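You operate a simulated robot arm through the tools that you are given. There is no shell and no other tool. Be economical: measure what you need, move in short steps, check, and stop when the job is done.

You are at the controls of a simulated two-armed robot. One attempt, no reset.

JOB
Shut drain and vent, open the air valve, then hold the test key down while you set 2.0 bar.
Fine: the figure is the one shown while the air flows.

The check looks at the end state, three seconds after you hand in, the way a careful person would. Anything else that was tipped, shoved, dropped, spilled or broken makes it a failure.

ROBOT AND FRAMES
Two 7-joint arms with three-finger grippers on one trunk, on a base that drives. Base frame: it is fixed to the floor where the robot stands at the start and does not move with it; the origin is under the middle of the robot, x ahead of it, y to its left, z up. Units: mm, degrees, N and s.
The left shoulder is at the start at [30, 124, 1108], the right one opposite. With the tool pointing down near the work surface each hand reaches from about 100 to 780 mm from the robot's upright axis, wherever it stands, measured 20 degrees to its own side. Places, roughly: air gauge [800, -400, 1200]; air valve [500, -300, 900]; blue union nut [700, -200, 900]; drain valve [700, -100, 900]; flow test key [500, -200, 900]; green union nut [700, -400, 900]; regulator knob [500, -600, 900]; vent valve [500, -400, 900]; yellow union nut [700, -300, 900]. Payload 2.2 kg a hand.
The tool frame of a hand sits at the grasp point between the pads (the TCP): z along the fingers, y along the line on which they close. The tips reach 28 mm beyond it. Largest opening 102 mm; the body of the gripper starts 71 mm behind the TCP.
Orientation is that of the tool frame in the base frame, as a unit quaternion [x, y, z, w]. With the fingers straight down and closing along the base's y, the tool's x points along the base's -x, its y along +y and its z along -z.

CONTROLS
- The arms move only by the tool arm_command. It takes "left_moves", "right_moves" or both (then of equal length, played together; a hand with none holds still); each is a list of rows, each a list of 3 entries, a list of its own where there are three numbers: the shift along the tool's x, y, z in m, then the turn, a rotation vector about the tool's x, y, z in degrees, then the opening, from 0 (shut) to 1 (fully open). In form: [[[x, y, z], [ax, ay, az], claw], ...]. A call has 1 to 12 rows; each row is the pose to reach, as a shift and turn from the pose commanded when the call began, along the tool's axes at that moment. A row lasts 0.2 s, in which the tool goes at most 50 mm and 8.6 degrees; a call with a longer step from one row to the next is refused whole, and so is a gripper value outside its range. A pose out of reach is approached as far as the arm can. The call stops where the force on the tool passes 50 N (or 10 N more than at its start, if that is more) or the arm is blocked; 0.2 s more then pass. The fingers move at their own pace and stop on an object; they squeeze with about 39 N. The grip force told is the motor's: it shows also when the fingers shut on nothing. Time passes only in rows, and 0.2 s behind the last, so rows that repeat a pose let the fingers close. The reply holds the time, the measured pose of the TCP, the force on the tool along the base axes, the opening and the grip force, in the units named above and with some noise, with the torque about the TCP (base axes, N m) and any sound that the robot's microphone picked up.
- Cameras (640 x 400 px; columns grow to the right, rows downward): "scene" is now at [25.5, -37.8, 1810.6]; the picture's right is [-0.57, -0.82, 0.00], its down [-0.72, 0.49, -0.50] and it looks along [0.41, -0.28, -0.87] (base axes); focal length 280 px, centre (320, 200). "left" rides on the left gripper at [72, 38, -86] in its tool frame; the picture's right is [-0.47, 0.89, 0.00], its down [-0.60, -0.32, -0.73] and it looks along [-0.65, -0.34, 0.68] (tool axes); focal length 256 px, centre (320, 200). "right" rides on the right gripper at [69, 44, -86] in its tool frame; the picture's right is [-0.53, 0.85, 0.00], its down [-0.58, -0.36, -0.73] and it looks along [-0.62, -0.39, 0.68] (tool axes); focal length 256 px, centre (320, 200). There is no depth. A picture from a camera that has moved, and an enlarged one, comes with that camera's place and axes in the base frame and with its lens.
- capture(camera): a new picture of that camera. The clock stands still meanwhile.
- lift_body(by): slides the trunk up (or, below 0, down) by that many mm; the arms and the scene camera ride with it, the base frame stays. It gives what a move gives, with no picture.
- steer(legs): drives the robot by 1 to 6 legs, each [ahead, left, turn to the left] in mm, mm and degrees, along the robot's own axes; the way and the turn of a leg run together, so that a leg with both is an arc; at most 1500 mm and 180 degrees a leg. The arms and the cameras ride along, it lands a little off, and it stops where it bumps. It gives what a move gives.
- turn_head(pan, tilt): turns the head with the scene camera to pan (to the left, within 143 degrees either way) and tilt (down, from -29 to 69), counted from straight ahead of the robot. It gives what a move gives.
- enlarge(camera, box): a new picture of the part [left, top, right, bottom] of that camera's present view, enlarged. The clock stands still meanwhile.
- job_done(): hands the job in; it is judged then, once.

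Work in short steps. Places have to be worked out from the pictures, the camera data and where the tool is seen: move nearer, look again, correct. Check each grasp and each placing, and mend what went wrong. You have 120 turns and 100 pictures in all, those below and enlarged ones among them. Open the grippers and draw the arms clear of the work before you hand the job in, unless the task says otherwise; then end with one line.

The tools are called after "Call:" by a JSON object that holds its "api" and its "payload". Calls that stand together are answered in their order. arm_command: Moves the arms, as the interface text tells. Its arguments: {"type":"object","properties":{"left_moves":{"type":"array","items":{"type":"array"}},"right_moves":{"type":"array","items":{"type":"array"}}},"required":[]} The other tools are called the same way: lift_body (by) slides the trunk up or down; steer (legs) drives the base; turn_head (pan, tilt) turns the head that bears the scene camera; capture (camera) takes a picture; enlarge (camera, box) takes an enlarged picture of a part of a camera's view; job_done () hands the job in.

At the start:

```text
time: 0.0
left_position: [567.8, -48.3, 1285.5]
left_ee_rot: [0.0, 1.0, 0.0, 0.001]
left_force: [0.1, 0.3, 0.1]
left_ft_torque: [-0.02, 0.01, 0.01]
left_width: 102.0
left_grip_force: 0.1
right_position: [312.8, -383.1, 1280.0]
right_ee_rot: [0.0, 1.0, 0.0, 0.0]
right_force: [1.1, 0.1, -0.5]
right_ft_torque: [0.0, -0.01, 0.0]
right_width: 102.1
right_grip_force: 0.1
trunk travel left (down, up): [-350.0, 190.0]
robot x, y, heading: [-0.6, -3.8, -0.1]
head pan, tilt: [-34.4, 60.2]
```

scene: 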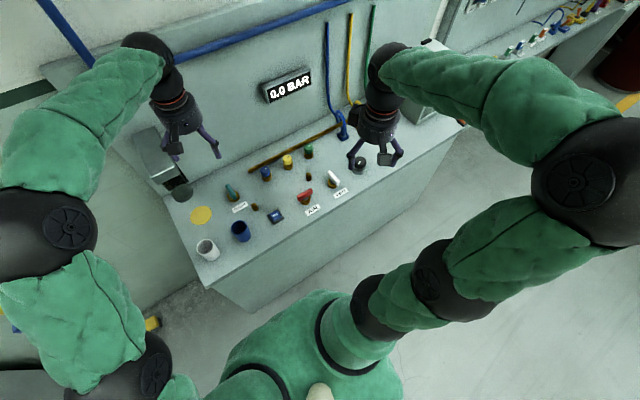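
right: 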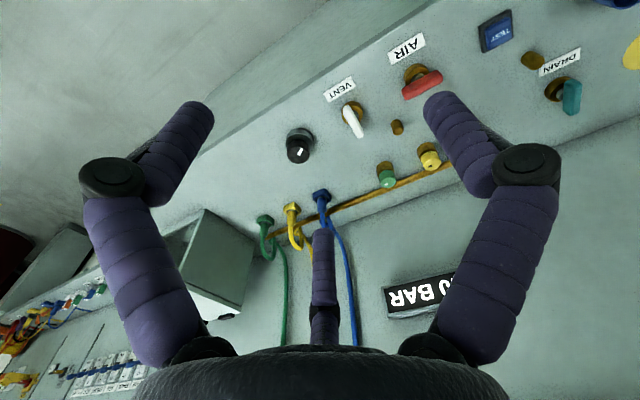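
left: 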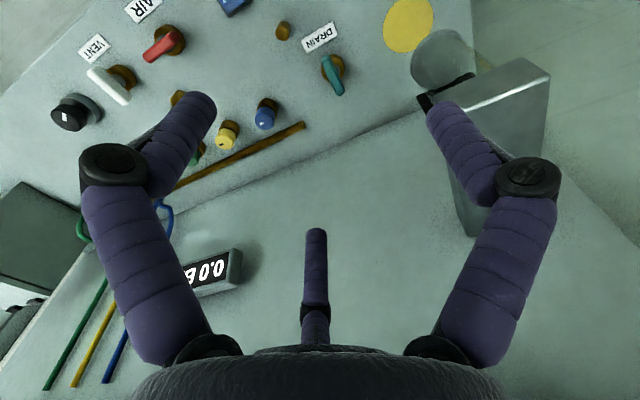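

The panel shows drain (teal), test key, air (red), vent (white) and the black regulator. I'll look closer first.

Call:
{"api": "enlarge", "payload": {"camera": "scene", "box": [180, 130, 420, 280]}}

Call:
{"api": "enlarge", "payload": {"camera": "right", "box": [260, 0, 640, 238]}}

Call:
{"api": "enlarge", "payload": {"camera": "left", "box": [30, 0, 414, 240]}}

```text
2.67 times, centred on (300, 205) of scene
camera zoom: at [25.5, -37.8, 1810.6], right [-0.57, -0.82, 0.0], down [-0.72, 0.49, -0.5], along [0.41, -0.28, -0.87], focal length 746 px, centre (373, 187)
```

zoom: 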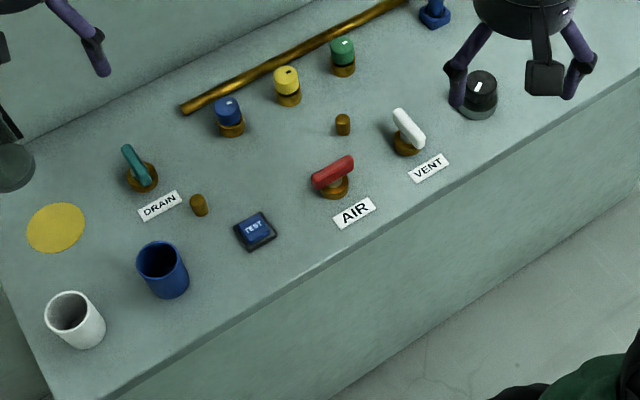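

```text
1.68 times, centred on (450, 119) of right
camera zoom: at [244.0, -338.4, 1365.3], right [0.53, 0.85, 0.0], down [0.58, -0.36, 0.73], along [0.62, -0.39, -0.68], focal length 430 px, centre (102, 336)
```

zoom: 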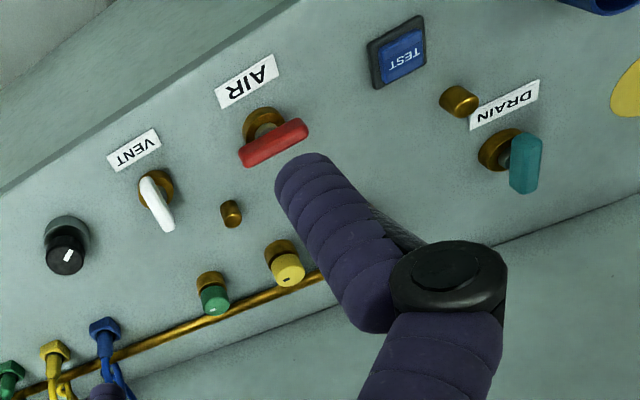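

```text
1.67 times, centred on (222, 120) of left
camera zoom: at [495.9, -11.9, 1371.2], right [0.47, 0.89, 0.0], down [0.6, -0.32, 0.73], along [0.65, -0.34, -0.68], focal length 427 px, centre (483, 333)
```

zoom: 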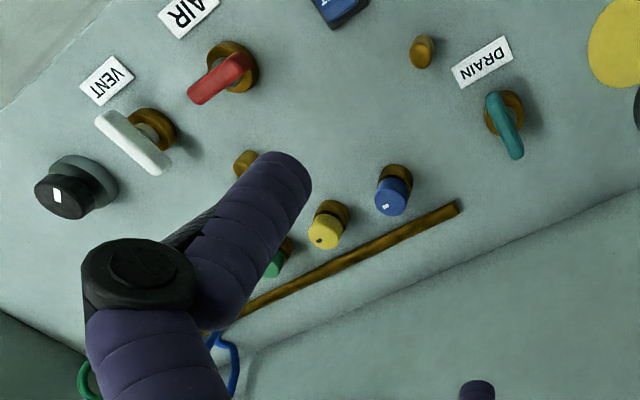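

Triangulation puts the deck near z≈875. The drain lever runs along x at about (667,-75), vent along x at about (495,-425), and air along y at about (498,-300). I'll bring both hands above drain and vent at z≈1010 to look closer.

Call:
{"api": "arm_command", "payload": {"left_moves": [[[-0.014, -0.004, 0.039], [0, 0, 0], 1], [[-0.028, -0.008, 0.078], [0, 0, 0], 1], [[-0.042, -0.012, 0.117], [0, 0, 0], 1], [[-0.057, -0.015, 0.157], [0, 0, 0], 1], [[-0.071, -0.019, 0.196], [0, 0, 0], 1], [[-0.085, -0.023, 0.235], [0, 0, 0], 1], [[-0.099, -0.027, 0.275], [0, 0, 0], 1]], "right_moves": [[[-0.026, -0.006, 0.038], [0, 0, 0], 1], [[-0.052, -0.012, 0.077], [0, 0, 0], 1], [[-0.078, -0.018, 0.115], [0, 0, 0], 1], [[-0.104, -0.024, 0.154], [0, 0, 0], 1], [[-0.13, -0.03, 0.192], [0, 0, 0], 1], [[-0.156, -0.036, 0.231], [0, 0, 0], 1], [[-0.182, -0.042, 0.27], [0, 0, 0], 1]]}}

Call:
{"api": "capture", "payload": {"camera": "left"}}

Call:
{"api": "capture", "payload": {"camera": "right"}}

Call:
{"api": "capture", "payload": {"camera": "scene"}}

```text
time: 1.6
left_position: [668.5, -75.1, 1009.5]
left_ee_rot: [0.0, 1.0, 0.0, 0.0]
left_force: [1.1, -0.7, -0.3]
left_ft_torque: [-0.04, 0.03, 0.0]
left_width: 102.1
left_grip_force: 0.1
right_position: [495.4, -425.5, 1008.6]
right_ee_rot: [0.0, 1.0, 0.001, -0.002]
right_force: [1.1, -0.7, 0.0]
right_ft_torque: [0.01, 0.04, 0.01]
right_width: 101.8
right_grip_force: 0.1
trunk travel left (down, up): [-350.0, 190.0]
robot x, y, heading: [1.7, 3.4, -0.0]
head pan, tilt: [-34.4, 60.2]
```

```text
93 pictures are left
camera left: at [596.7, -38.9, 1095.9], right [0.47, 0.89, 0.0], down [0.6, -0.32, 0.73], along [0.65, -0.34, -0.68], focal length 256 px, centre (320, 200)
```

left: 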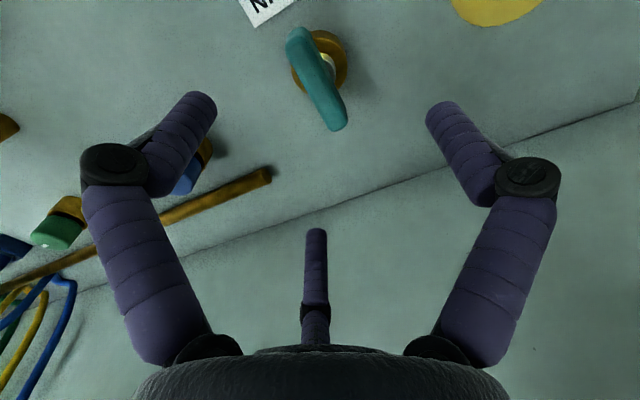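

```text
92 pictures are left
camera right: at [426.6, -382.2, 1093.2], right [0.53, 0.84, 0.0], down [0.58, -0.37, 0.73], along [0.62, -0.39, -0.68], focal length 256 px, centre (320, 200)
```

right: 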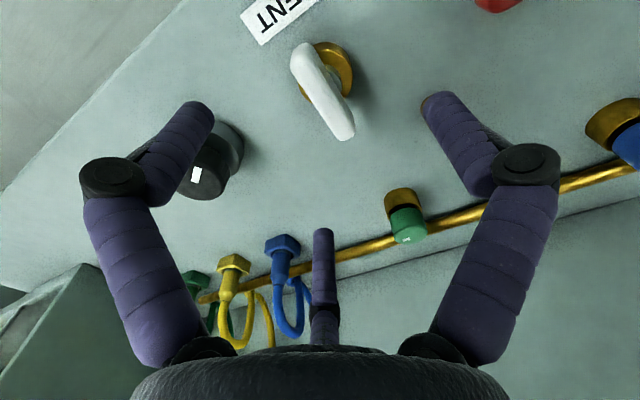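

```text
91 pictures are left
camera scene: at [28.9, -39.2, 1810.5], right [-0.57, -0.82, 0.0], down [-0.72, 0.49, -0.5], along [0.41, -0.28, -0.87], focal length 280 px, centre (320, 200)
```

scene: 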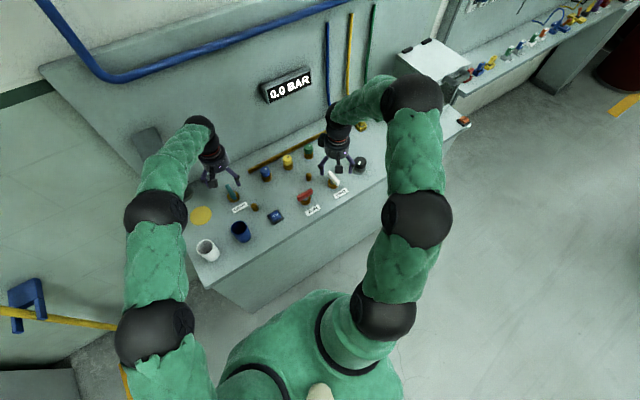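

Both hands sit over their levers, whose tops are near z≈920. Both go down to TCP z≈922, half open.

Call:
{"api": "arm_command", "payload": {"left_moves": [[[0, 0, 0.03], [0, 0, 0], 0.5], [[0, 0, 0.06], [0, 0, 0], 0.5], [[0, 0, 0.088], [0, 0, 0], 0.5]], "right_moves": [[[-0.002, 0.001, 0.03], [0, 0, 0], 0.5], [[-0.003, 0.002, 0.06], [0, 0, 0], 0.5], [[-0.003, 0.002, 0.087], [0, 0, 0], 0.5]]}}

Call:
{"api": "capture", "payload": {"camera": "left"}}

Call:
{"api": "capture", "payload": {"camera": "right"}}

```text
time: 2.4
left_position: [667.6, -73.3, 921.0]
left_ee_rot: [0.0, 1.0, -0.001, 0.001]
left_force: [1.0, -0.5, 0.6]
left_ft_torque: [0.02, 0.04, 0.01]
left_width: 51.1
left_grip_force: 0.1
right_position: [498.2, -425.2, 922.5]
right_ee_rot: [0.0, 1.0, 0.001, 0.001]
right_force: [-0.5, -0.3, -0.4]
right_ft_torque: [0.01, 0.02, 0.03]
right_width: 51.1
right_grip_force: 0.2
trunk travel left (down, up): [-350.0, 190.0]
robot x, y, heading: [1.2, 0.3, 0.2]
head pan, tilt: [-34.4, 60.2]
```

```text
90 pictures are left
camera left: at [594.9, -37.6, 1007.0], right [0.46, 0.89, 0.0], down [0.6, -0.32, 0.73], along [0.65, -0.34, -0.68], focal length 256 px, centre (320, 200)
```

left: 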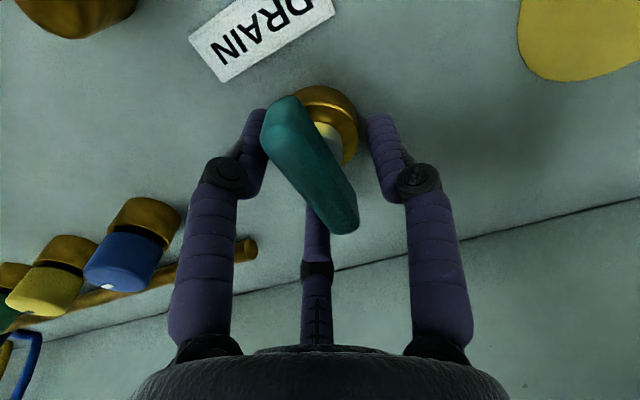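

```text
89 pictures are left
camera right: at [429.4, -380.9, 1008.0], right [0.53, 0.85, 0.0], down [0.58, -0.36, 0.73], along [0.62, -0.39, -0.68], focal length 256 px, centre (320, 200)
```

right: 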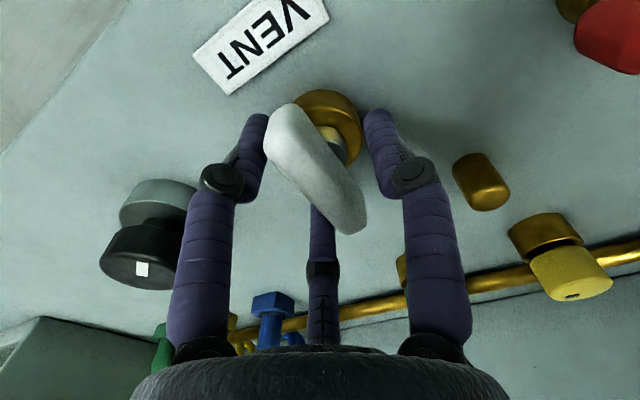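

The pivots look to be nearer (663,-71) and (496,-419). I correct sideways, then close on both levers.

Call:
{"api": "arm_command", "payload": {"left_moves": [[[0.005, 0.002, 0.003], [0, 0, 0], 0.4], [[0.005, 0.002, 0.003], [0, 0, 0], 0], [[0.005, 0.002, 0.003], [0, 0, 0], 0], [[0.005, 0.002, 0.003], [0, 0, 0], 0]], "right_moves": [[[0.002, 0.005, 0.003], [0, 0, 0], 0.4], [[0.002, 0.005, 0.003], [0, 0, 0], 0], [[0.002, 0.005, 0.003], [0, 0, 0], 0], [[0.002, 0.005, 0.003], [0, 0, 0], 0]]}}

Call:
{"api": "capture", "payload": {"camera": "left"}}

Call:
{"api": "capture", "payload": {"camera": "right"}}

```text
time: 3.4
left_position: [663.7, -73.6, 920.9]
left_ee_rot: [-0.001, 1.0, 0.0, 0.003]
left_force: [15.0, 7.7, 6.3]
left_ft_torque: [0.16, -0.29, -0.6]
left_width: 43.2
left_grip_force: 44.5
right_position: [496.5, -421.9, 921.3]
right_ee_rot: [0.0, 1.0, -0.002, 0.001]
right_force: [-0.7, -20.0, 17.3]
right_ft_torque: [0.12, -0.21, -0.03]
right_width: 42.5
right_grip_force: 38.8
trunk travel left (down, up): [-350.0, 190.0]
robot x, y, heading: [-0.1, -1.1, -0.0]
head pan, tilt: [-34.4, 60.2]
```

```text
88 pictures are left
camera left: at [590.4, -36.5, 1006.6], right [0.47, 0.89, 0.0], down [0.6, -0.32, 0.73], along [0.65, -0.34, -0.68], focal length 256 px, centre (320, 200)
```

left: 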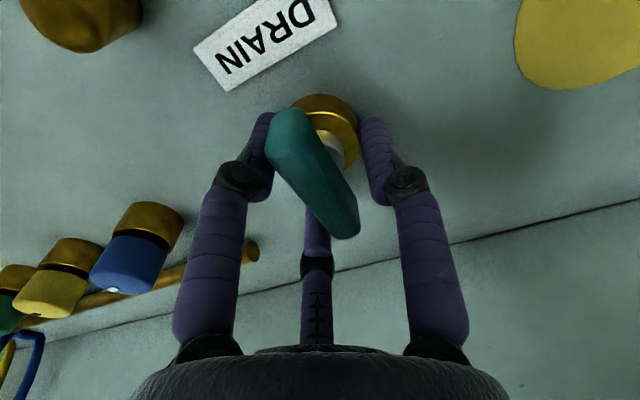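

```text
87 pictures are left
camera right: at [427.5, -377.6, 1007.1], right [0.54, 0.84, 0.0], down [0.57, -0.36, 0.73], along [0.62, -0.39, -0.68], focal length 256 px, centre (320, 200)
```

right: 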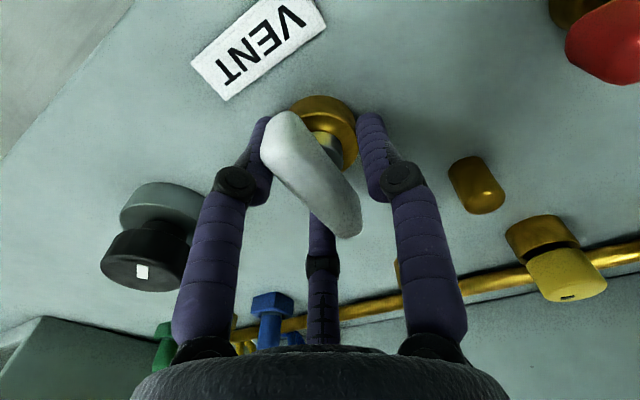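

The fingers closed at 43 mm on the brass collars, so they're too low. I open, go up 16 mm and close on the levers.

Call:
{"api": "arm_command", "payload": {"left_moves": [[[0, 0, 0], [0, 0, 0], 0.6], [[0.002, 0, -0.008], [0, 0, 0], 0.6], [[0.002, 0, -0.016], [0, 0, 0], 0.5], [[0.002, 0, -0.016], [0, 0, 0], 0], [[0.002, 0, -0.016], [0, 0, 0], 0], [[0.002, 0, -0.016], [0, 0, 0], 0], [[0.002, 0, -0.016], [0, 0, 0], 0]], "right_moves": [[[0, 0, 0], [0, 0, 0], 0.6], [[0, -0.002, -0.008], [0, 0, 0], 0.6], [[0, -0.002, -0.016], [0, 0, 0], 0.5], [[0, -0.002, -0.016], [0, 0, 0], 0], [[0, -0.002, -0.016], [0, 0, 0], 0], [[0, -0.002, -0.016], [0, 0, 0], 0], [[0, -0.002, -0.016], [0, 0, 0], 0]]}}

Call:
{"api": "capture", "payload": {"camera": "left"}}

Call:
{"api": "capture", "payload": {"camera": "right"}}

```text
time: 5.0
left_position: [658.7, -76.9, 935.8]
left_ee_rot: [0.001, 1.0, 0.001, 0.001]
left_force: [6.5, 1.8, -1.2]
left_ft_torque: [0.0, 0.85, -0.04]
left_width: 25.5
left_grip_force: 45.0
right_position: [496.9, -427.1, 936.3]
right_ee_rot: [0.001, 1.0, -0.001, 0.003]
right_force: [-5.7, -39.3, 12.3]
right_ft_torque: [-0.87, -0.19, 0.11]
right_width: 25.3
right_grip_force: 45.1
trunk travel left (down, up): [-350.0, 190.0]
robot x, y, heading: [0.7, -2.0, 0.1]
head pan, tilt: [-34.4, 60.2]
```

```text
86 pictures are left
camera left: at [586.7, -40.3, 1021.3], right [0.47, 0.88, 0.0], down [0.6, -0.32, 0.73], along [0.65, -0.34, -0.68], focal length 256 px, centre (320, 200)
```

left: 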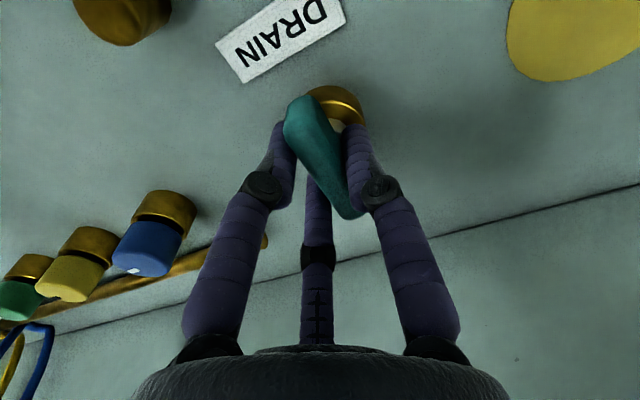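

```text
85 pictures are left
camera right: at [427.6, -382.0, 1022.5], right [0.54, 0.84, 0.0], down [0.57, -0.36, 0.73], along [0.62, -0.39, -0.68], focal length 256 px, centre (320, 200)
```

right: 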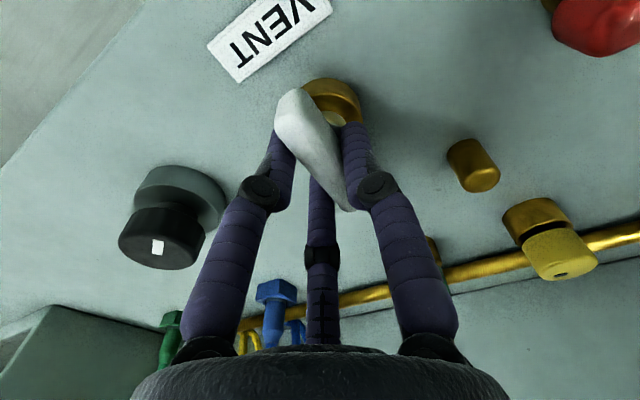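

Both levers are now gripped (25 mm). I relieve the side load and turn both 16° clockwise seen from above as a test.

Call:
{"api": "arm_command", "payload": {"left_moves": [[[0, -0.001, 0], [0, 0, 0], 0], [[0, -0.001, 0], [0, 0, 8], 0], [[0, -0.001, 0], [0, 0, 16], 0], [[0, -0.001, 0], [0, 0, 16], 0]], "right_moves": [[[0, -0.006, 0], [0, 0, 0], 0], [[0, -0.006, 0], [0, 0, 8], 0], [[0, -0.006, 0], [0, 0, 16], 0], [[0, -0.006, 0], [0, 0, 16], 0]]}}

Call:
{"api": "capture", "payload": {"camera": "left"}}

Call:
{"api": "capture", "payload": {"camera": "right"}}

```text
time: 6.0
left_position: [656.7, -76.3, 935.0]
left_ee_rot: [0.141, 0.99, 0.0, 0.001]
left_force: [11.3, -12.8, -15.2]
left_ft_torque: [-0.63, -1.21, -0.06]
left_width: 25.7
left_grip_force: 45.4
right_position: [496.3, -426.9, 935.9]
right_ee_rot: [0.139, 0.99, 0.0, 0.001]
right_force: [-15.0, -12.2, 37.7]
right_ft_torque: [-0.12, 0.7, 0.1]
right_width: 25.4
right_grip_force: 44.6
trunk travel left (down, up): [-350.0, 190.0]
robot x, y, heading: [1.7, 3.0, -0.3]
head pan, tilt: [-34.4, 60.2]
```

```text
84 pictures are left
camera left: at [598.6, -20.8, 1021.2], right [0.69, 0.72, 0.0], down [0.49, -0.47, 0.73], along [0.53, -0.51, -0.68], focal length 256 px, centre (320, 200)
```

left: 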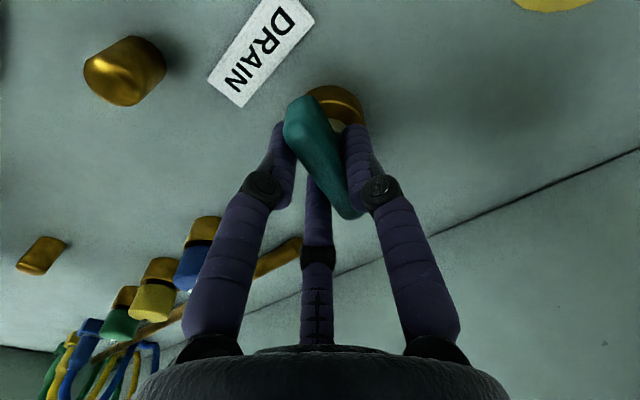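

```text
83 pictures are left
camera right: at [441.4, -365.3, 1022.7], right [0.75, 0.66, 0.0], down [0.45, -0.51, 0.73], along [0.49, -0.55, -0.68], focal length 256 px, centre (320, 200)
```

right: 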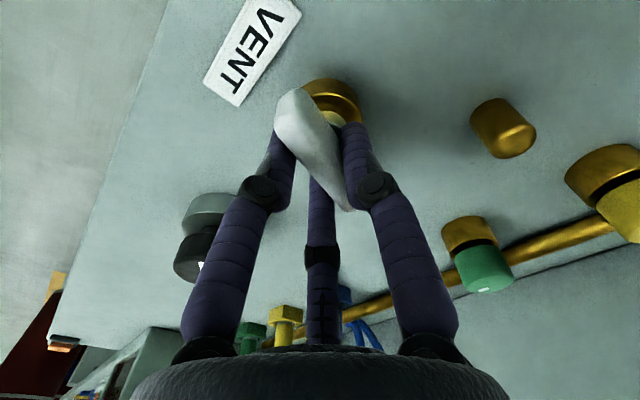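

Both turn freely with the grip. I go on clockwise another ~40°, easing the right hand upward a bit.

Call:
{"api": "arm_command", "payload": {"left_moves": [[[0, 0, 0.001], [0, 0, 8], 0], [[0, 0, 0.001], [0, 0, 16], 0], [[0, 0, 0.001], [0, 0, 24], 0], [[0, 0, 0.001], [0, 0, 32], 0], [[0, 0, 0.001], [0, 0, 40], 0]], "right_moves": [[[0, 0, -0.002], [0, 0, 8], 0], [[0, 0, -0.002], [0, 0, 16], 0], [[0, 0, -0.002], [0, 0, 24], 0], [[0, 0, -0.002], [0, 0, 32], 0], [[0, 0, -0.002], [0, 0, 40], 0]]}}

```text
time: 7.2
left_position: [654.8, -75.0, 935.3]
left_ee_rot: [0.467, 0.884, 0.003, -0.002]
left_force: [-35.8, 19.1, 15.9]
left_ft_torque: [3.02, -3.44, 3.84]
left_width: 25.6
left_grip_force: 45.1
right_position: [491.3, -426.4, 936.8]
right_ee_rot: [0.47, 0.883, 0.002, 0.0]
right_force: [0.0, -26.2, -22.1]
right_ft_torque: [-1.98, -0.7, -0.08]
right_width: 25.2
right_grip_force: 45.2
trunk travel left (down, up): [-350.0, 190.0]
robot x, y, heading: [2.1, 0.5, 0.1]
head pan, tilt: [-34.4, 60.2]
```

The left wrist now shows 3.8 N m of torque, so I look before turning further.

Call:
{"api": "capture", "payload": {"camera": "left"}}

Call:
{"api": "capture", "payload": {"camera": "right"}}

Call:
{"api": "enlarge", "payload": {"camera": "scene", "box": [180, 70, 420, 280]}}

```text
82 pictures are left
camera left: at [646.4, 5.4, 1021.8], right [0.99, 0.11, 0.0], down [0.08, -0.68, 0.73], along [0.08, -0.72, -0.69], focal length 256 px, centre (320, 200)
```

left: 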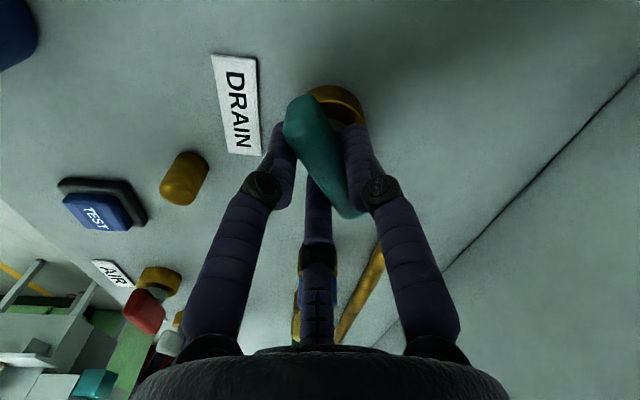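

```text
81 pictures are left
camera right: at [489.6, -344.1, 1023.0], right [1.0, 0.03, 0.0], down [0.02, -0.68, 0.73], along [0.02, -0.73, -0.68], focal length 256 px, centre (320, 200)
```

right: 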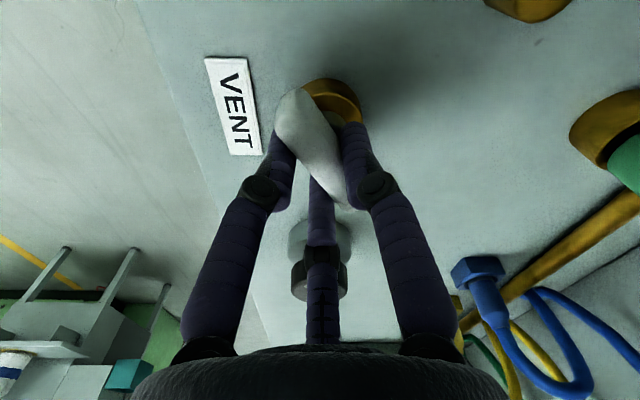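

```text
1.90 times, centred on (300, 175) of scene
camera zoom: at [18.9, -41.0, 1810.4], right [-0.56, -0.83, 0.0], down [-0.71, 0.49, -0.5], along [0.41, -0.28, -0.87], focal length 533 px, centre (358, 248)
```

zoom: 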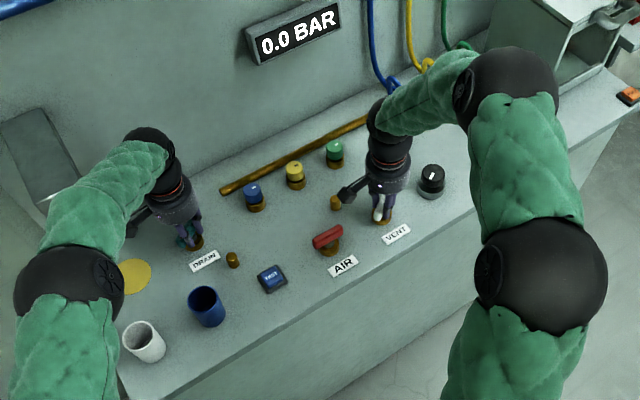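

The levers still follow the grip. I relieve the side loads first and read the torques.

Call:
{"api": "arm_command", "payload": {"left_moves": [[[0.004, -0.002, 0], [0, 0, 0], 0], [[0.004, -0.002, 0], [0, 0, 0], 0]], "right_moves": [[[-0.001, -0.003, 0.001], [0, 0, 0], 0], [[-0.001, -0.003, 0.001], [0, 0, 0], 0]]}}

```text
time: 7.8
left_position: [655.8, -73.4, 935.8]
left_ee_rot: [0.471, 0.882, 0.001, 0.003]
left_force: [3.4, -16.4, -8.6]
left_ft_torque: [10.19, -2.55, 2.78]
left_width: 25.1
left_grip_force: 45.1
right_position: [492.4, -426.0, 937.6]
right_ee_rot: [0.469, 0.883, 0.001, -0.002]
right_force: [-13.7, 11.8, 23.2]
right_ft_torque: [0.87, 0.64, 0.1]
right_width: 25.1
right_grip_force: 45.2
trunk travel left (down, up): [-350.0, 190.0]
robot x, y, heading: [-0.2, 1.2, 0.2]
head pan, tilt: [-34.4, 60.2]
```

The left hand shows a 10 N m torque about x, so something may be touching the hand. I look closer.

Call:
{"api": "enlarge", "payload": {"camera": "scene", "box": [170, 110, 298, 190]}}

Call:
{"api": "capture", "payload": {"camera": "left"}}

```text
5.00 times, centred on (234, 150) of scene
camera zoom: at [23.1, -39.0, 1810.8], right [-0.57, -0.82, 0.0], down [-0.71, 0.49, -0.5], along [0.41, -0.28, -0.87], focal length 1398 px, centre (750, 450)
```

zoom: 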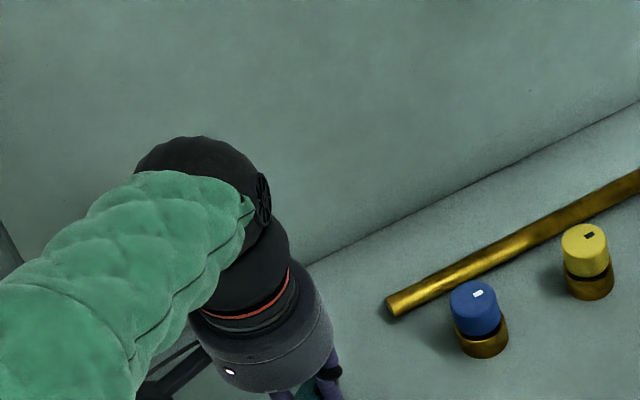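

```text
78 pictures are left
camera left: at [646.5, 5.5, 1021.8], right [0.99, 0.11, 0.01], down [0.07, -0.68, 0.73], along [0.08, -0.73, -0.68], focal length 256 px, centre (320, 200)
```

left: 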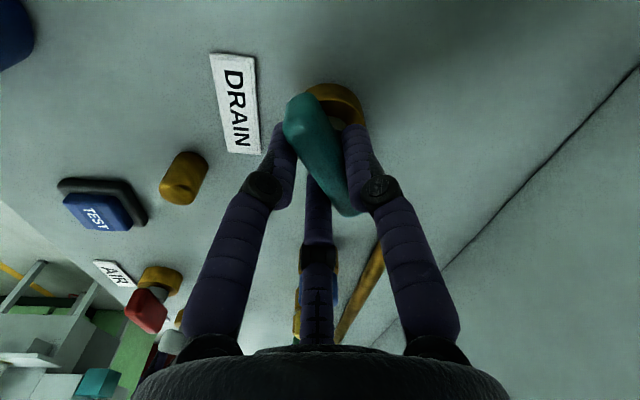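

To separate grip stress from outside contact, I open the left gripper in place and read the torque.

Call:
{"api": "arm_command", "payload": {"left_moves": [[[0, 0, 0], [0, 0, 0], 0.4], [[0, 0, 0], [0, 0, 0], 0.4]]}}

Call:
{"api": "capture", "payload": {"camera": "left"}}

```text
time: 8.4
left_position: [654.0, -74.3, 936.6]
left_ee_rot: [0.472, 0.882, 0.0, 0.003]
left_force: [4.5, -30.2, -2.3]
left_ft_torque: [2.5, 0.39, -0.44]
left_width: 40.6
left_grip_force: 0.0
right_position: [491.6, -427.1, 935.8]
right_ee_rot: [0.47, 0.883, 0.001, -0.001]
right_force: [-13.6, 23.6, 24.6]
right_ft_torque: [1.49, 0.81, 0.13]
right_width: 25.3
right_grip_force: 44.8
trunk travel left (down, up): [-350.0, 190.0]
robot x, y, heading: [-0.8, 1.5, 0.1]
head pan, tilt: [-34.4, 60.2]
```

```text
77 pictures are left
camera left: at [645.8, 5.6, 1022.0], right [0.99, 0.11, 0.0], down [0.07, -0.68, 0.73], along [0.08, -0.73, -0.68], focal length 256 px, centre (320, 200)
```

left: 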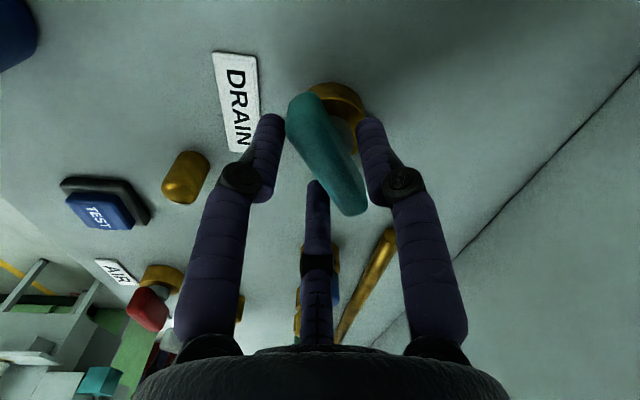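

With the fingers open there is still -30 N along y, acting about 83 mm above the TCP. So the camera mount or gripper body touches something at +y; I retreat upward and check.

Call:
{"api": "arm_command", "payload": {"left_moves": [[[0, -0.005, 0], [0, 0, 0], 0.5], [[0, -0.005, -0.03], [0, 0, 0], 0.5], [[0, -0.005, -0.07], [0, 0, 0], 0.5], [[0, -0.005, -0.11], [0, 0, 0], 0.5]]}}

Call:
{"api": "capture", "payload": {"camera": "left"}}

Call:
{"api": "capture", "payload": {"camera": "scene"}}

```text
time: 9.4
left_position: [650.5, -72.0, 1045.6]
left_ee_rot: [0.469, 0.883, 0.0, 0.002]
left_force: [-1.7, -7.4, -1.4]
left_ft_torque: [0.62, -0.24, 0.24]
left_width: 50.9
left_grip_force: 0.1
right_position: [491.5, -425.9, 935.4]
right_ee_rot: [0.469, 0.883, 0.001, 0.0]
right_force: [-13.6, 20.1, 6.8]
right_ft_torque: [0.26, -0.02, 0.12]
right_width: 25.2
right_grip_force: 44.9
trunk travel left (down, up): [-350.0, 190.0]
robot x, y, heading: [5.1, 4.8, -0.0]
head pan, tilt: [-34.4, 60.2]
```

```text
76 pictures are left
camera left: at [641.1, 7.5, 1131.6], right [0.99, 0.11, 0.0], down [0.07, -0.68, 0.73], along [0.08, -0.73, -0.68], focal length 256 px, centre (320, 200)
```

left: 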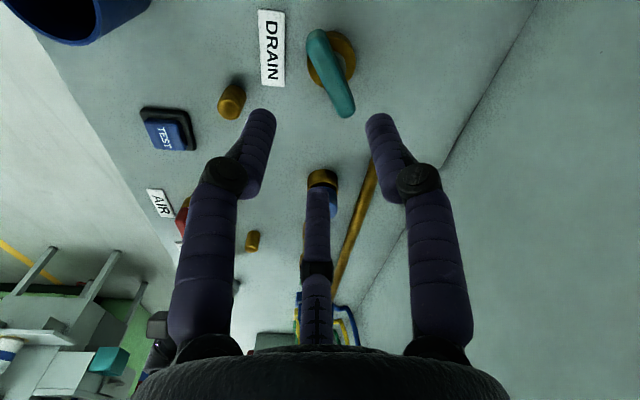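

```text
75 pictures are left
camera scene: at [22.7, -35.6, 1810.7], right [-0.57, -0.82, 0.0], down [-0.72, 0.49, -0.5], along [0.41, -0.28, -0.87], focal length 280 px, centre (320, 200)
```

scene: 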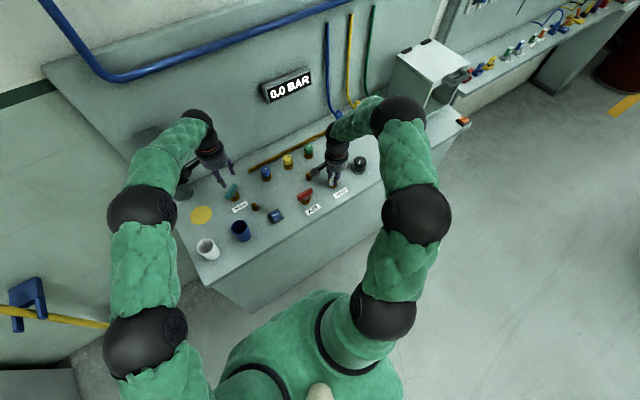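

A small -7 N along y still remains. I zoom in on the spot beside the left gripper.

Call:
{"api": "enlarge", "payload": {"camera": "scene", "box": [120, 100, 280, 220]}}

```text
3.33 times, centred on (200, 160) of scene
camera zoom: at [22.7, -35.6, 1810.7], right [-0.57, -0.82, 0.0], down [-0.72, 0.49, -0.5], along [0.41, -0.28, -0.87], focal length 932 px, centre (720, 333)
```

zoom: 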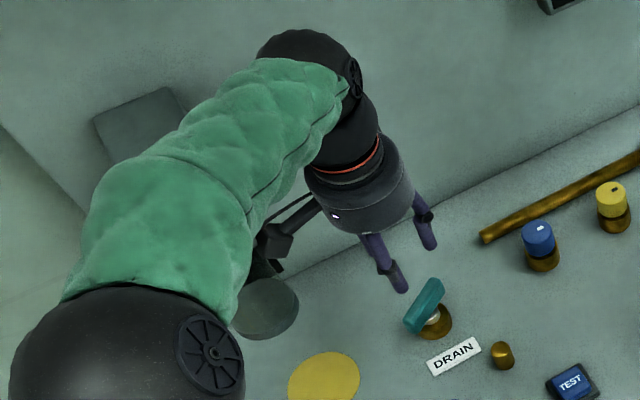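

The camera bracket seems to press on the robot's own forearm, so clockwise was the wrong way for the left wrist. I turn the left hand counter-clockwise in free air, while the right finishes vent (34° more).

Call:
{"api": "arm_command", "payload": {"left_moves": [[[0, 0, 0], [0, 0, -8.5], 0.6], [[0, 0, 0], [0, 0, -17], 0.6], [[0, 0, 0], [0, 0, -25.5], 0.6], [[0, 0, 0], [0, 0, -34], 0.6], [[0, 0, 0], [0, 0, -42.5], 0.6], [[0, 0, 0], [0, 0, -51], 0.6], [[0, 0, 0], [0, 0, -56], 0.6], [[0, 0, 0], [0, 0, -56], 0.6]], "right_moves": [[[0, 0, 0], [0, 0, 8], 0], [[0, 0, 0], [0, 0, 16], 0], [[0, 0, 0], [0, 0, 24], 0], [[0, 0, 0], [0, 0, 30], 0], [[0, 0, 0], [0, 0, 34], 0], [[0, 0, 0], [0, 0, 34], 0], [[0, 0, 0], [0, 0, 34], 0], [[0, 0, 0], [0, 0, 34], 0]]}}

Call:
{"api": "capture", "payload": {"camera": "right"}}

```text
time: 11.2
left_position: [649.8, -71.2, 1045.6]
left_ee_rot: [0.0, 1.0, -0.002, 0.001]
left_force: [-0.8, 0.2, -0.7]
left_ft_torque: [-0.01, 0.02, 0.03]
left_width: 61.2
left_grip_force: 0.0
right_position: [491.0, -423.4, 936.7]
right_ee_rot: [0.707, 0.707, -0.001, -0.002]
right_force: [-18.3, 29.1, 5.9]
right_ft_torque: [1.13, 0.12, 0.17]
right_width: 25.3
right_grip_force: 45.0
trunk travel left (down, up): [-350.0, 190.0]
robot x, y, heading: [1.1, 2.0, -0.0]
head pan, tilt: [-34.4, 60.2]
```

```text
73 pictures are left
camera right: at [534.3, -354.2, 1022.5], right [0.85, -0.53, 0.0], down [-0.36, -0.58, 0.73], along [-0.39, -0.62, -0.68], focal length 256 px, centre (320, 200)
```

right: 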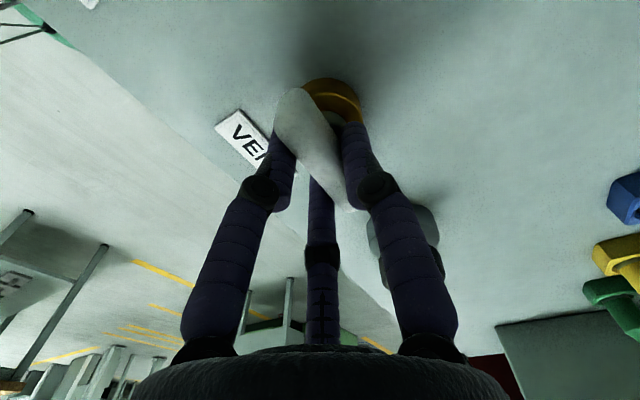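

Vent is across now, and the left hand's force is back to zero. I release vent and lift off, and turn the left hand on to -90°.

Call:
{"api": "arm_command", "payload": {"left_moves": [[[0, 0, 0], [0, 0, -8.2], 0.8], [[0, 0, 0], [0, 0, -16.4], 0.8], [[0, 0, 0], [0, 0, -24.6], 0.8], [[0, 0, 0], [0, 0, -32.8], 0.8], [[0, 0, 0], [0, 0, -41], 0.8], [[0, 0, 0], [0, 0, -49.2], 0.8], [[0, 0, 0], [0, 0, -57.4], 0.8], [[0, 0, 0], [0, 0, -65.6], 0.8], [[0, 0, 0], [0, 0, -73.8], 0.8], [[0, 0, 0], [0, 0, -82], 0.8], [[0, 0, 0], [0, 0, -90], 0.8]], "right_moves": [[[0, 0, 0], [0, 0, 0], 0.4], [[0, 0, 0], [0, 0, 0], 0.4], [[0, 0, -0.02], [0, 0, 0], 0.4], [[0, 0, -0.05], [0, 0, 0], 0.4], [[0, 0, -0.09], [0, 0, 0], 0.4], [[0, 0, -0.11], [0, 0, 0], 0.4], [[0, 0, -0.11], [0, 0, 0], 0.4], [[0, 0, -0.11], [0, 0, 0], 0.4], [[0, 0, -0.11], [0, 0, 0], 0.4], [[0, 0, -0.11], [0, 0, 0], 0.4], [[0, 0, -0.11], [0, 0, 0], 0.4]]}}

Call:
{"api": "capture", "payload": {"camera": "left"}}

Call:
{"api": "capture", "payload": {"camera": "right"}}

```text
time: 13.6
left_position: [651.5, -74.6, 1043.8]
left_ee_rot: [0.708, -0.707, -0.001, 0.0]
left_force: [0.5, -0.2, 0.3]
left_ft_torque: [-0.01, 0.01, 0.01]
left_width: 81.5
left_grip_force: 0.0
right_position: [492.6, -427.2, 1046.5]
right_ee_rot: [0.707, 0.708, 0.001, 0.0]
right_force: [-0.3, 0.2, -1.3]
right_ft_torque: [-0.02, -0.01, 0.01]
right_width: 41.0
right_grip_force: 0.0
trunk travel left (down, up): [-350.0, 190.0]
robot x, y, heading: [-0.9, -2.3, 0.3]
head pan, tilt: [-34.4, 60.2]
```

```text
72 pictures are left
camera left: at [614.4, -148.9, 1130.4], right [-0.89, 0.46, 0.0], down [0.32, 0.61, 0.73], along [0.34, 0.65, -0.68], focal length 256 px, centre (320, 200)
```

left: 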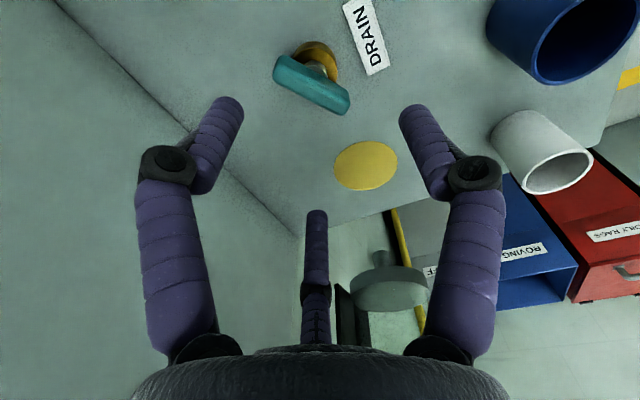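

```text
71 pictures are left
camera right: at [537.4, -358.6, 1132.7], right [0.85, -0.53, 0.0], down [-0.36, -0.58, 0.73], along [-0.39, -0.62, -0.68], focal length 256 px, centre (320, 200)
```

right: 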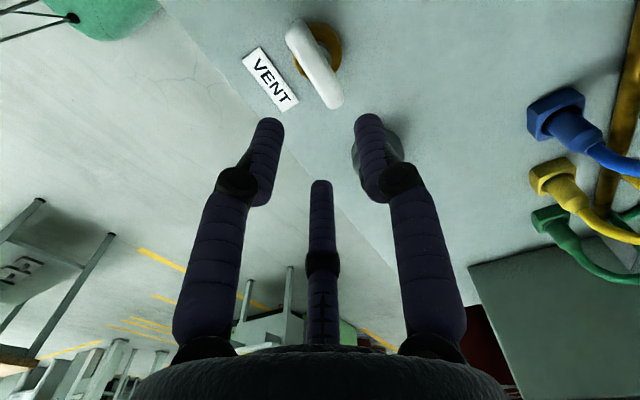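

Vent is parallel to the front edge, i.e. shut. The drain lever is 33° short at pivot ≈(660,-74), so I turn the left hand 32° further to match it and descend to grip height.

Call:
{"api": "arm_command", "payload": {"left_moves": [[[0, -0.009, 0], [0, 0, -8], 0.6], [[0, -0.009, 0], [0, 0, -16], 0.6], [[0, -0.009, 0], [0, 0, -24], 0.6], [[0, -0.009, 0], [0, 0, -32], 0.6], [[0, -0.009, 0.03], [0, 0, -32], 0.6], [[0, -0.009, 0.07], [0, 0, -32], 0.6], [[0, -0.009, 0.107], [0, 0, -32], 0.6], [[0, -0.009, 0.107], [0, 0, -32], 0.6]]}}

Call:
{"api": "capture", "payload": {"camera": "left"}}

```text
time: 15.4
left_position: [664.4, -75.3, 937.4]
left_ee_rot: [0.875, -0.485, 0.0, 0.0]
left_force: [-0.5, -0.3, 1.0]
left_ft_torque: [0.02, -0.04, 0.0]
left_width: 61.4
left_grip_force: 0.1
right_position: [491.8, -427.3, 1047.6]
right_ee_rot: [0.707, 0.707, 0.0, -0.001]
right_force: [-0.4, 0.1, 0.7]
right_ft_torque: [0.01, -0.03, -0.02]
right_width: 40.9
right_grip_force: 0.0
trunk travel left (down, up): [-350.0, 190.0]
robot x, y, heading: [2.7, -1.9, -0.1]
head pan, tilt: [-34.4, 60.2]
```

```text
70 pictures are left
camera left: at [670.0, -158.7, 1023.9], right [-1.0, -0.07, 0.0], down [-0.05, 0.68, 0.73], along [-0.05, 0.73, -0.68], focal length 256 px, centre (320, 200)
```

left: 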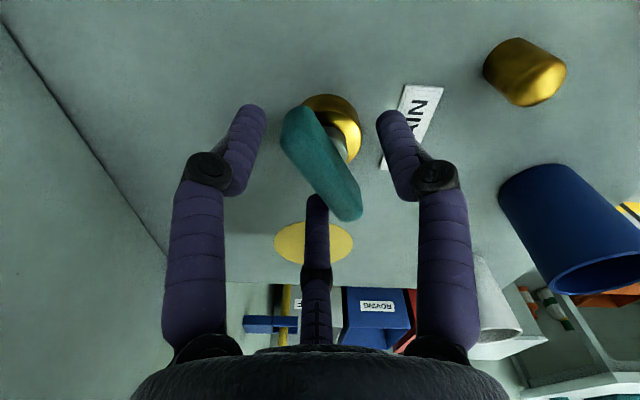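

The lever lies between the fingers, well aligned. I close, then turn it clockwise the remaining 32°.

Call:
{"api": "arm_command", "payload": {"left_moves": [[[0, 0, 0], [0, 0, 0], 0], [[0, 0, 0], [0, 0, 0], 0], [[0, 0, 0], [0, 0, 0], 0], [[0, 0, 0], [0, 0, 8], 0], [[0, 0, 0], [0, 0, 16], 0], [[0, 0, 0], [0, 0, 24], 0], [[0, 0, 0], [0, 0, 30], 0], [[0, 0, 0], [0, 0, 33], 0], [[0, 0, 0], [0, 0, 33], 0]]}}

Call:
{"api": "capture", "payload": {"camera": "left"}}

```text
time: 17.4
left_position: [665.5, -76.7, 938.7]
left_ee_rot: [-0.702, 0.713, -0.003, 0.001]
left_force: [24.9, -8.6, 9.3]
left_ft_torque: [-0.87, 0.03, 1.64]
left_width: 25.5
left_grip_force: 45.1
right_position: [493.7, -428.6, 1047.5]
right_ee_rot: [0.707, 0.707, -0.001, -0.001]
right_force: [0.6, 0.3, -0.5]
right_ft_torque: [0.0, 0.01, -0.01]
right_width: 40.8
right_grip_force: 0.1
trunk travel left (down, up): [-350.0, 190.0]
robot x, y, heading: [-3.7, -2.8, -0.0]
head pan, tilt: [-34.4, 60.2]
```

```text
69 pictures are left
camera left: at [625.7, -149.8, 1024.7], right [-0.88, 0.48, -0.01], down [0.32, 0.6, 0.73], along [0.35, 0.64, -0.68], focal length 256 px, centre (320, 200)
```

left: 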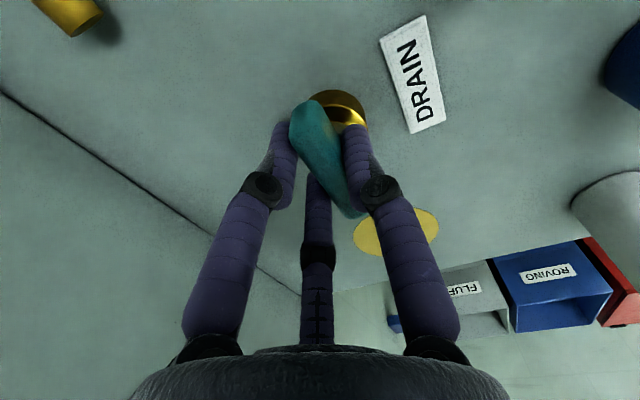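

Drain is across now and at its stop (1.6 N m). I release and lift the left hand, and bring the right hand above the air valve.

Call:
{"api": "arm_command", "payload": {"left_moves": [[[0, 0, 0], [0, 0, 0], 0.5], [[0, 0, 0], [0, 0, 0], 0.5], [[0, 0, -0.04], [0, 0, 0], 0.5], [[0, 0, -0.08], [0, 0, 0], 0.5], [[0, 0, -0.11], [0, 0, 0], 0.5]], "right_moves": [[[0.03, 0, 0], [0, 0, 0], 0.6], [[0.07, 0, 0], [0, 0, 0], 0.6], [[0.1, 0, 0], [0, 0, 0], 0.6], [[0.132, 0, 0], [0, 0, 0], 0.6], [[0.132, 0, 0], [0, 0, 0], 0.6]]}}

Call:
{"api": "capture", "payload": {"camera": "left"}}

Call:
{"api": "capture", "payload": {"camera": "right"}}

Call:
{"api": "enlarge", "payload": {"camera": "scene", "box": [180, 70, 420, 280]}}

```text
time: 18.6
left_position: [658.8, -76.4, 1048.0]
left_ee_rot: [-0.701, 0.713, 0.0, -0.001]
left_force: [-1.0, -0.1, -0.6]
left_ft_torque: [0.04, -0.07, -0.01]
left_width: 50.9
left_grip_force: 0.0
right_position: [492.4, -297.6, 1047.1]
right_ee_rot: [0.707, 0.707, 0.0, 0.001]
right_force: [-0.6, -0.1, 0.6]
right_ft_torque: [-0.02, -0.06, 0.01]
right_width: 61.0
right_grip_force: 0.0
trunk travel left (down, up): [-350.0, 190.0]
robot x, y, heading: [2.2, -0.4, 0.2]
head pan, tilt: [-34.4, 60.2]
```

```text
68 pictures are left
camera left: at [620.1, -149.0, 1134.2], right [-0.88, 0.48, 0.0], down [0.33, 0.6, 0.73], along [0.35, 0.64, -0.68], focal length 256 px, centre (320, 200)
```

left: 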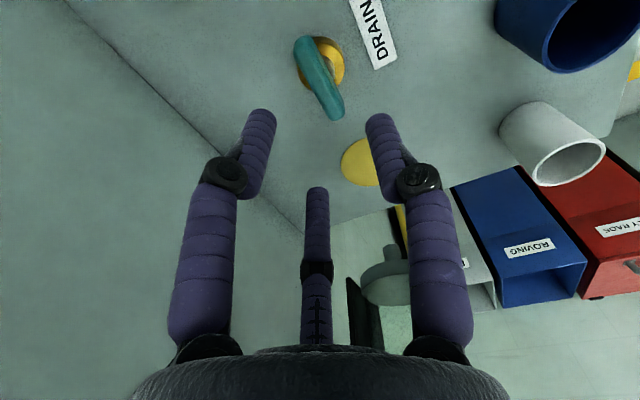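

```text
67 pictures are left
camera right: at [536.1, -227.8, 1132.9], right [0.85, -0.53, 0.0], down [-0.37, -0.58, 0.73], along [-0.39, -0.62, -0.68], focal length 256 px, centre (320, 200)
```

right: 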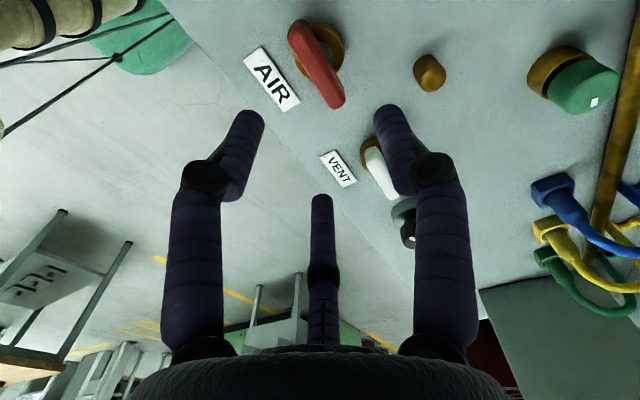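

```text
1.90 times, centred on (300, 175) of scene
camera zoom: at [24.4, -38.4, 1810.6], right [-0.57, -0.82, 0.0], down [-0.72, 0.49, -0.5], along [0.41, -0.28, -0.87], focal length 533 px, centre (358, 248)
```

zoom: 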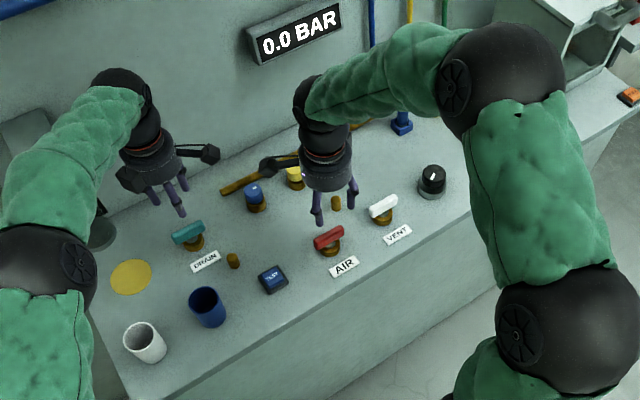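

Air sits right under the right hand, like vent did. I descend, grip it, and try 16° counter-clockwise, the reverse of what shut the others.

Call:
{"api": "arm_command", "payload": {"right_moves": [[[0, 0, 0.04], [0, 0, 0], 0.5], [[0, 0, 0.08], [0, 0, 0], 0.5], [[0, 0, 0.11], [0, 0, 0], 0.5], [[0, 0, 0.11], [0, 0, 0], 0], [[0, 0, 0.11], [0, 0, 0], 0], [[0, 0, 0.11], [0, 0, 0], 0], [[0, 0, 0.11], [0, 0, -8], 0], [[0, 0, 0.11], [0, 0, -16], 0], [[0, 0, 0.11], [0, 0, -16], 0]]}}

Call:
{"api": "capture", "payload": {"camera": "right"}}

```text
time: 20.6
left_position: [659.0, -76.6, 1048.0]
left_ee_rot: [-0.701, 0.713, 0.0, 0.0]
left_force: [1.2, 0.0, 0.6]
left_ft_torque: [0.0, 0.0, -0.02]
left_width: 50.8
left_grip_force: 0.0
right_position: [490.7, -297.3, 935.5]
right_ee_rot: [0.601, 0.799, -0.001, -0.002]
right_force: [-14.5, -2.7, -21.8]
right_ft_torque: [-1.23, 0.13, 0.09]
right_width: 25.7
right_grip_force: 45.3
trunk travel left (down, up): [-350.0, 190.0]
robot x, y, heading: [2.0, 2.7, -0.1]
head pan, tilt: [-34.4, 60.2]
```

```text
65 pictures are left
camera right: at [514.7, -217.9, 1020.9], right [0.96, -0.28, 0.0], down [-0.19, -0.66, 0.73], along [-0.21, -0.7, -0.68], focal length 256 px, centre (320, 200)
```

right: 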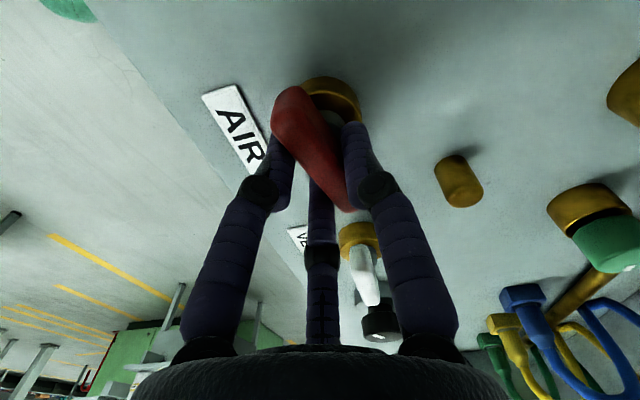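

The air lever turns with the hand at low torque. I turn the rest, 74° more.

Call:
{"api": "arm_command", "payload": {"right_moves": [[[0, 0, 0], [0, 0, -8.4], 0], [[0, 0, 0], [0, 0, -16.8], 0], [[0, 0, 0], [0, 0, -25.2], 0], [[0, 0, 0], [0, 0, -33.6], 0], [[0, 0, 0], [0, 0, -42], 0], [[0, 0, 0], [0, 0, -50.4], 0], [[0, 0, 0], [0, 0, -58.8], 0], [[0, 0, 0], [0, 0, -67.2], 0], [[0, 0, 0], [0, 0, -74], 0], [[0, 0, 0], [0, 0, -74], 0]]}}

Call:
{"api": "capture", "payload": {"camera": "right"}}

Call:
{"api": "enlarge", "payload": {"camera": "scene", "box": [180, 70, 420, 280]}}

```text
time: 22.8
left_position: [663.3, -76.8, 1045.5]
left_ee_rot: [-0.7, 0.714, 0.002, -0.001]
left_force: [-1.2, -0.3, -0.6]
left_ft_torque: [-0.01, -0.01, 0.0]
left_width: 51.3
left_grip_force: 0.2
right_position: [498.4, -297.3, 936.0]
right_ee_rot: [-0.001, 1.0, 0.001, 0.001]
right_force: [18.9, 1.0, -37.0]
right_ft_torque: [-0.16, -0.94, -0.21]
right_width: 25.0
right_grip_force: 44.7
trunk travel left (down, up): [-350.0, 190.0]
robot x, y, heading: [2.3, -3.2, -0.0]
head pan, tilt: [-34.4, 60.2]
```

```text
64 pictures are left
camera right: at [429.8, -252.7, 1021.1], right [0.53, 0.85, 0.0], down [0.58, -0.36, 0.73], along [0.62, -0.39, -0.68], focal length 256 px, centre (320, 200)
```

right: 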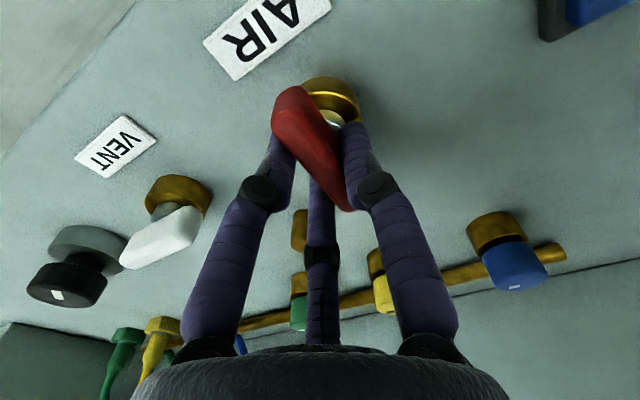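

```text
1.90 times, centred on (300, 175) of scene
camera zoom: at [31.7, -39.5, 1810.4], right [-0.56, -0.83, 0.0], down [-0.72, 0.49, -0.49], along [0.41, -0.28, -0.87], focal length 533 px, centre (358, 248)
```

zoom: 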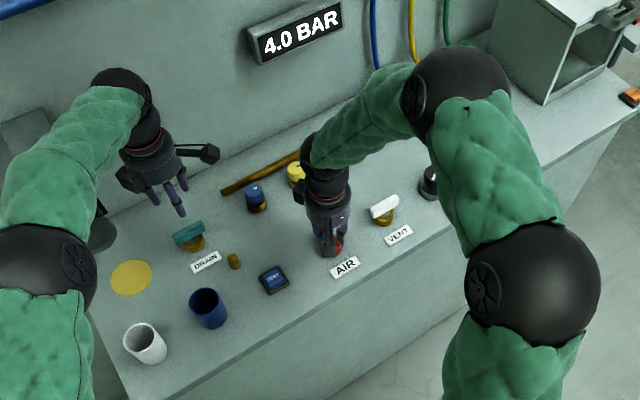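

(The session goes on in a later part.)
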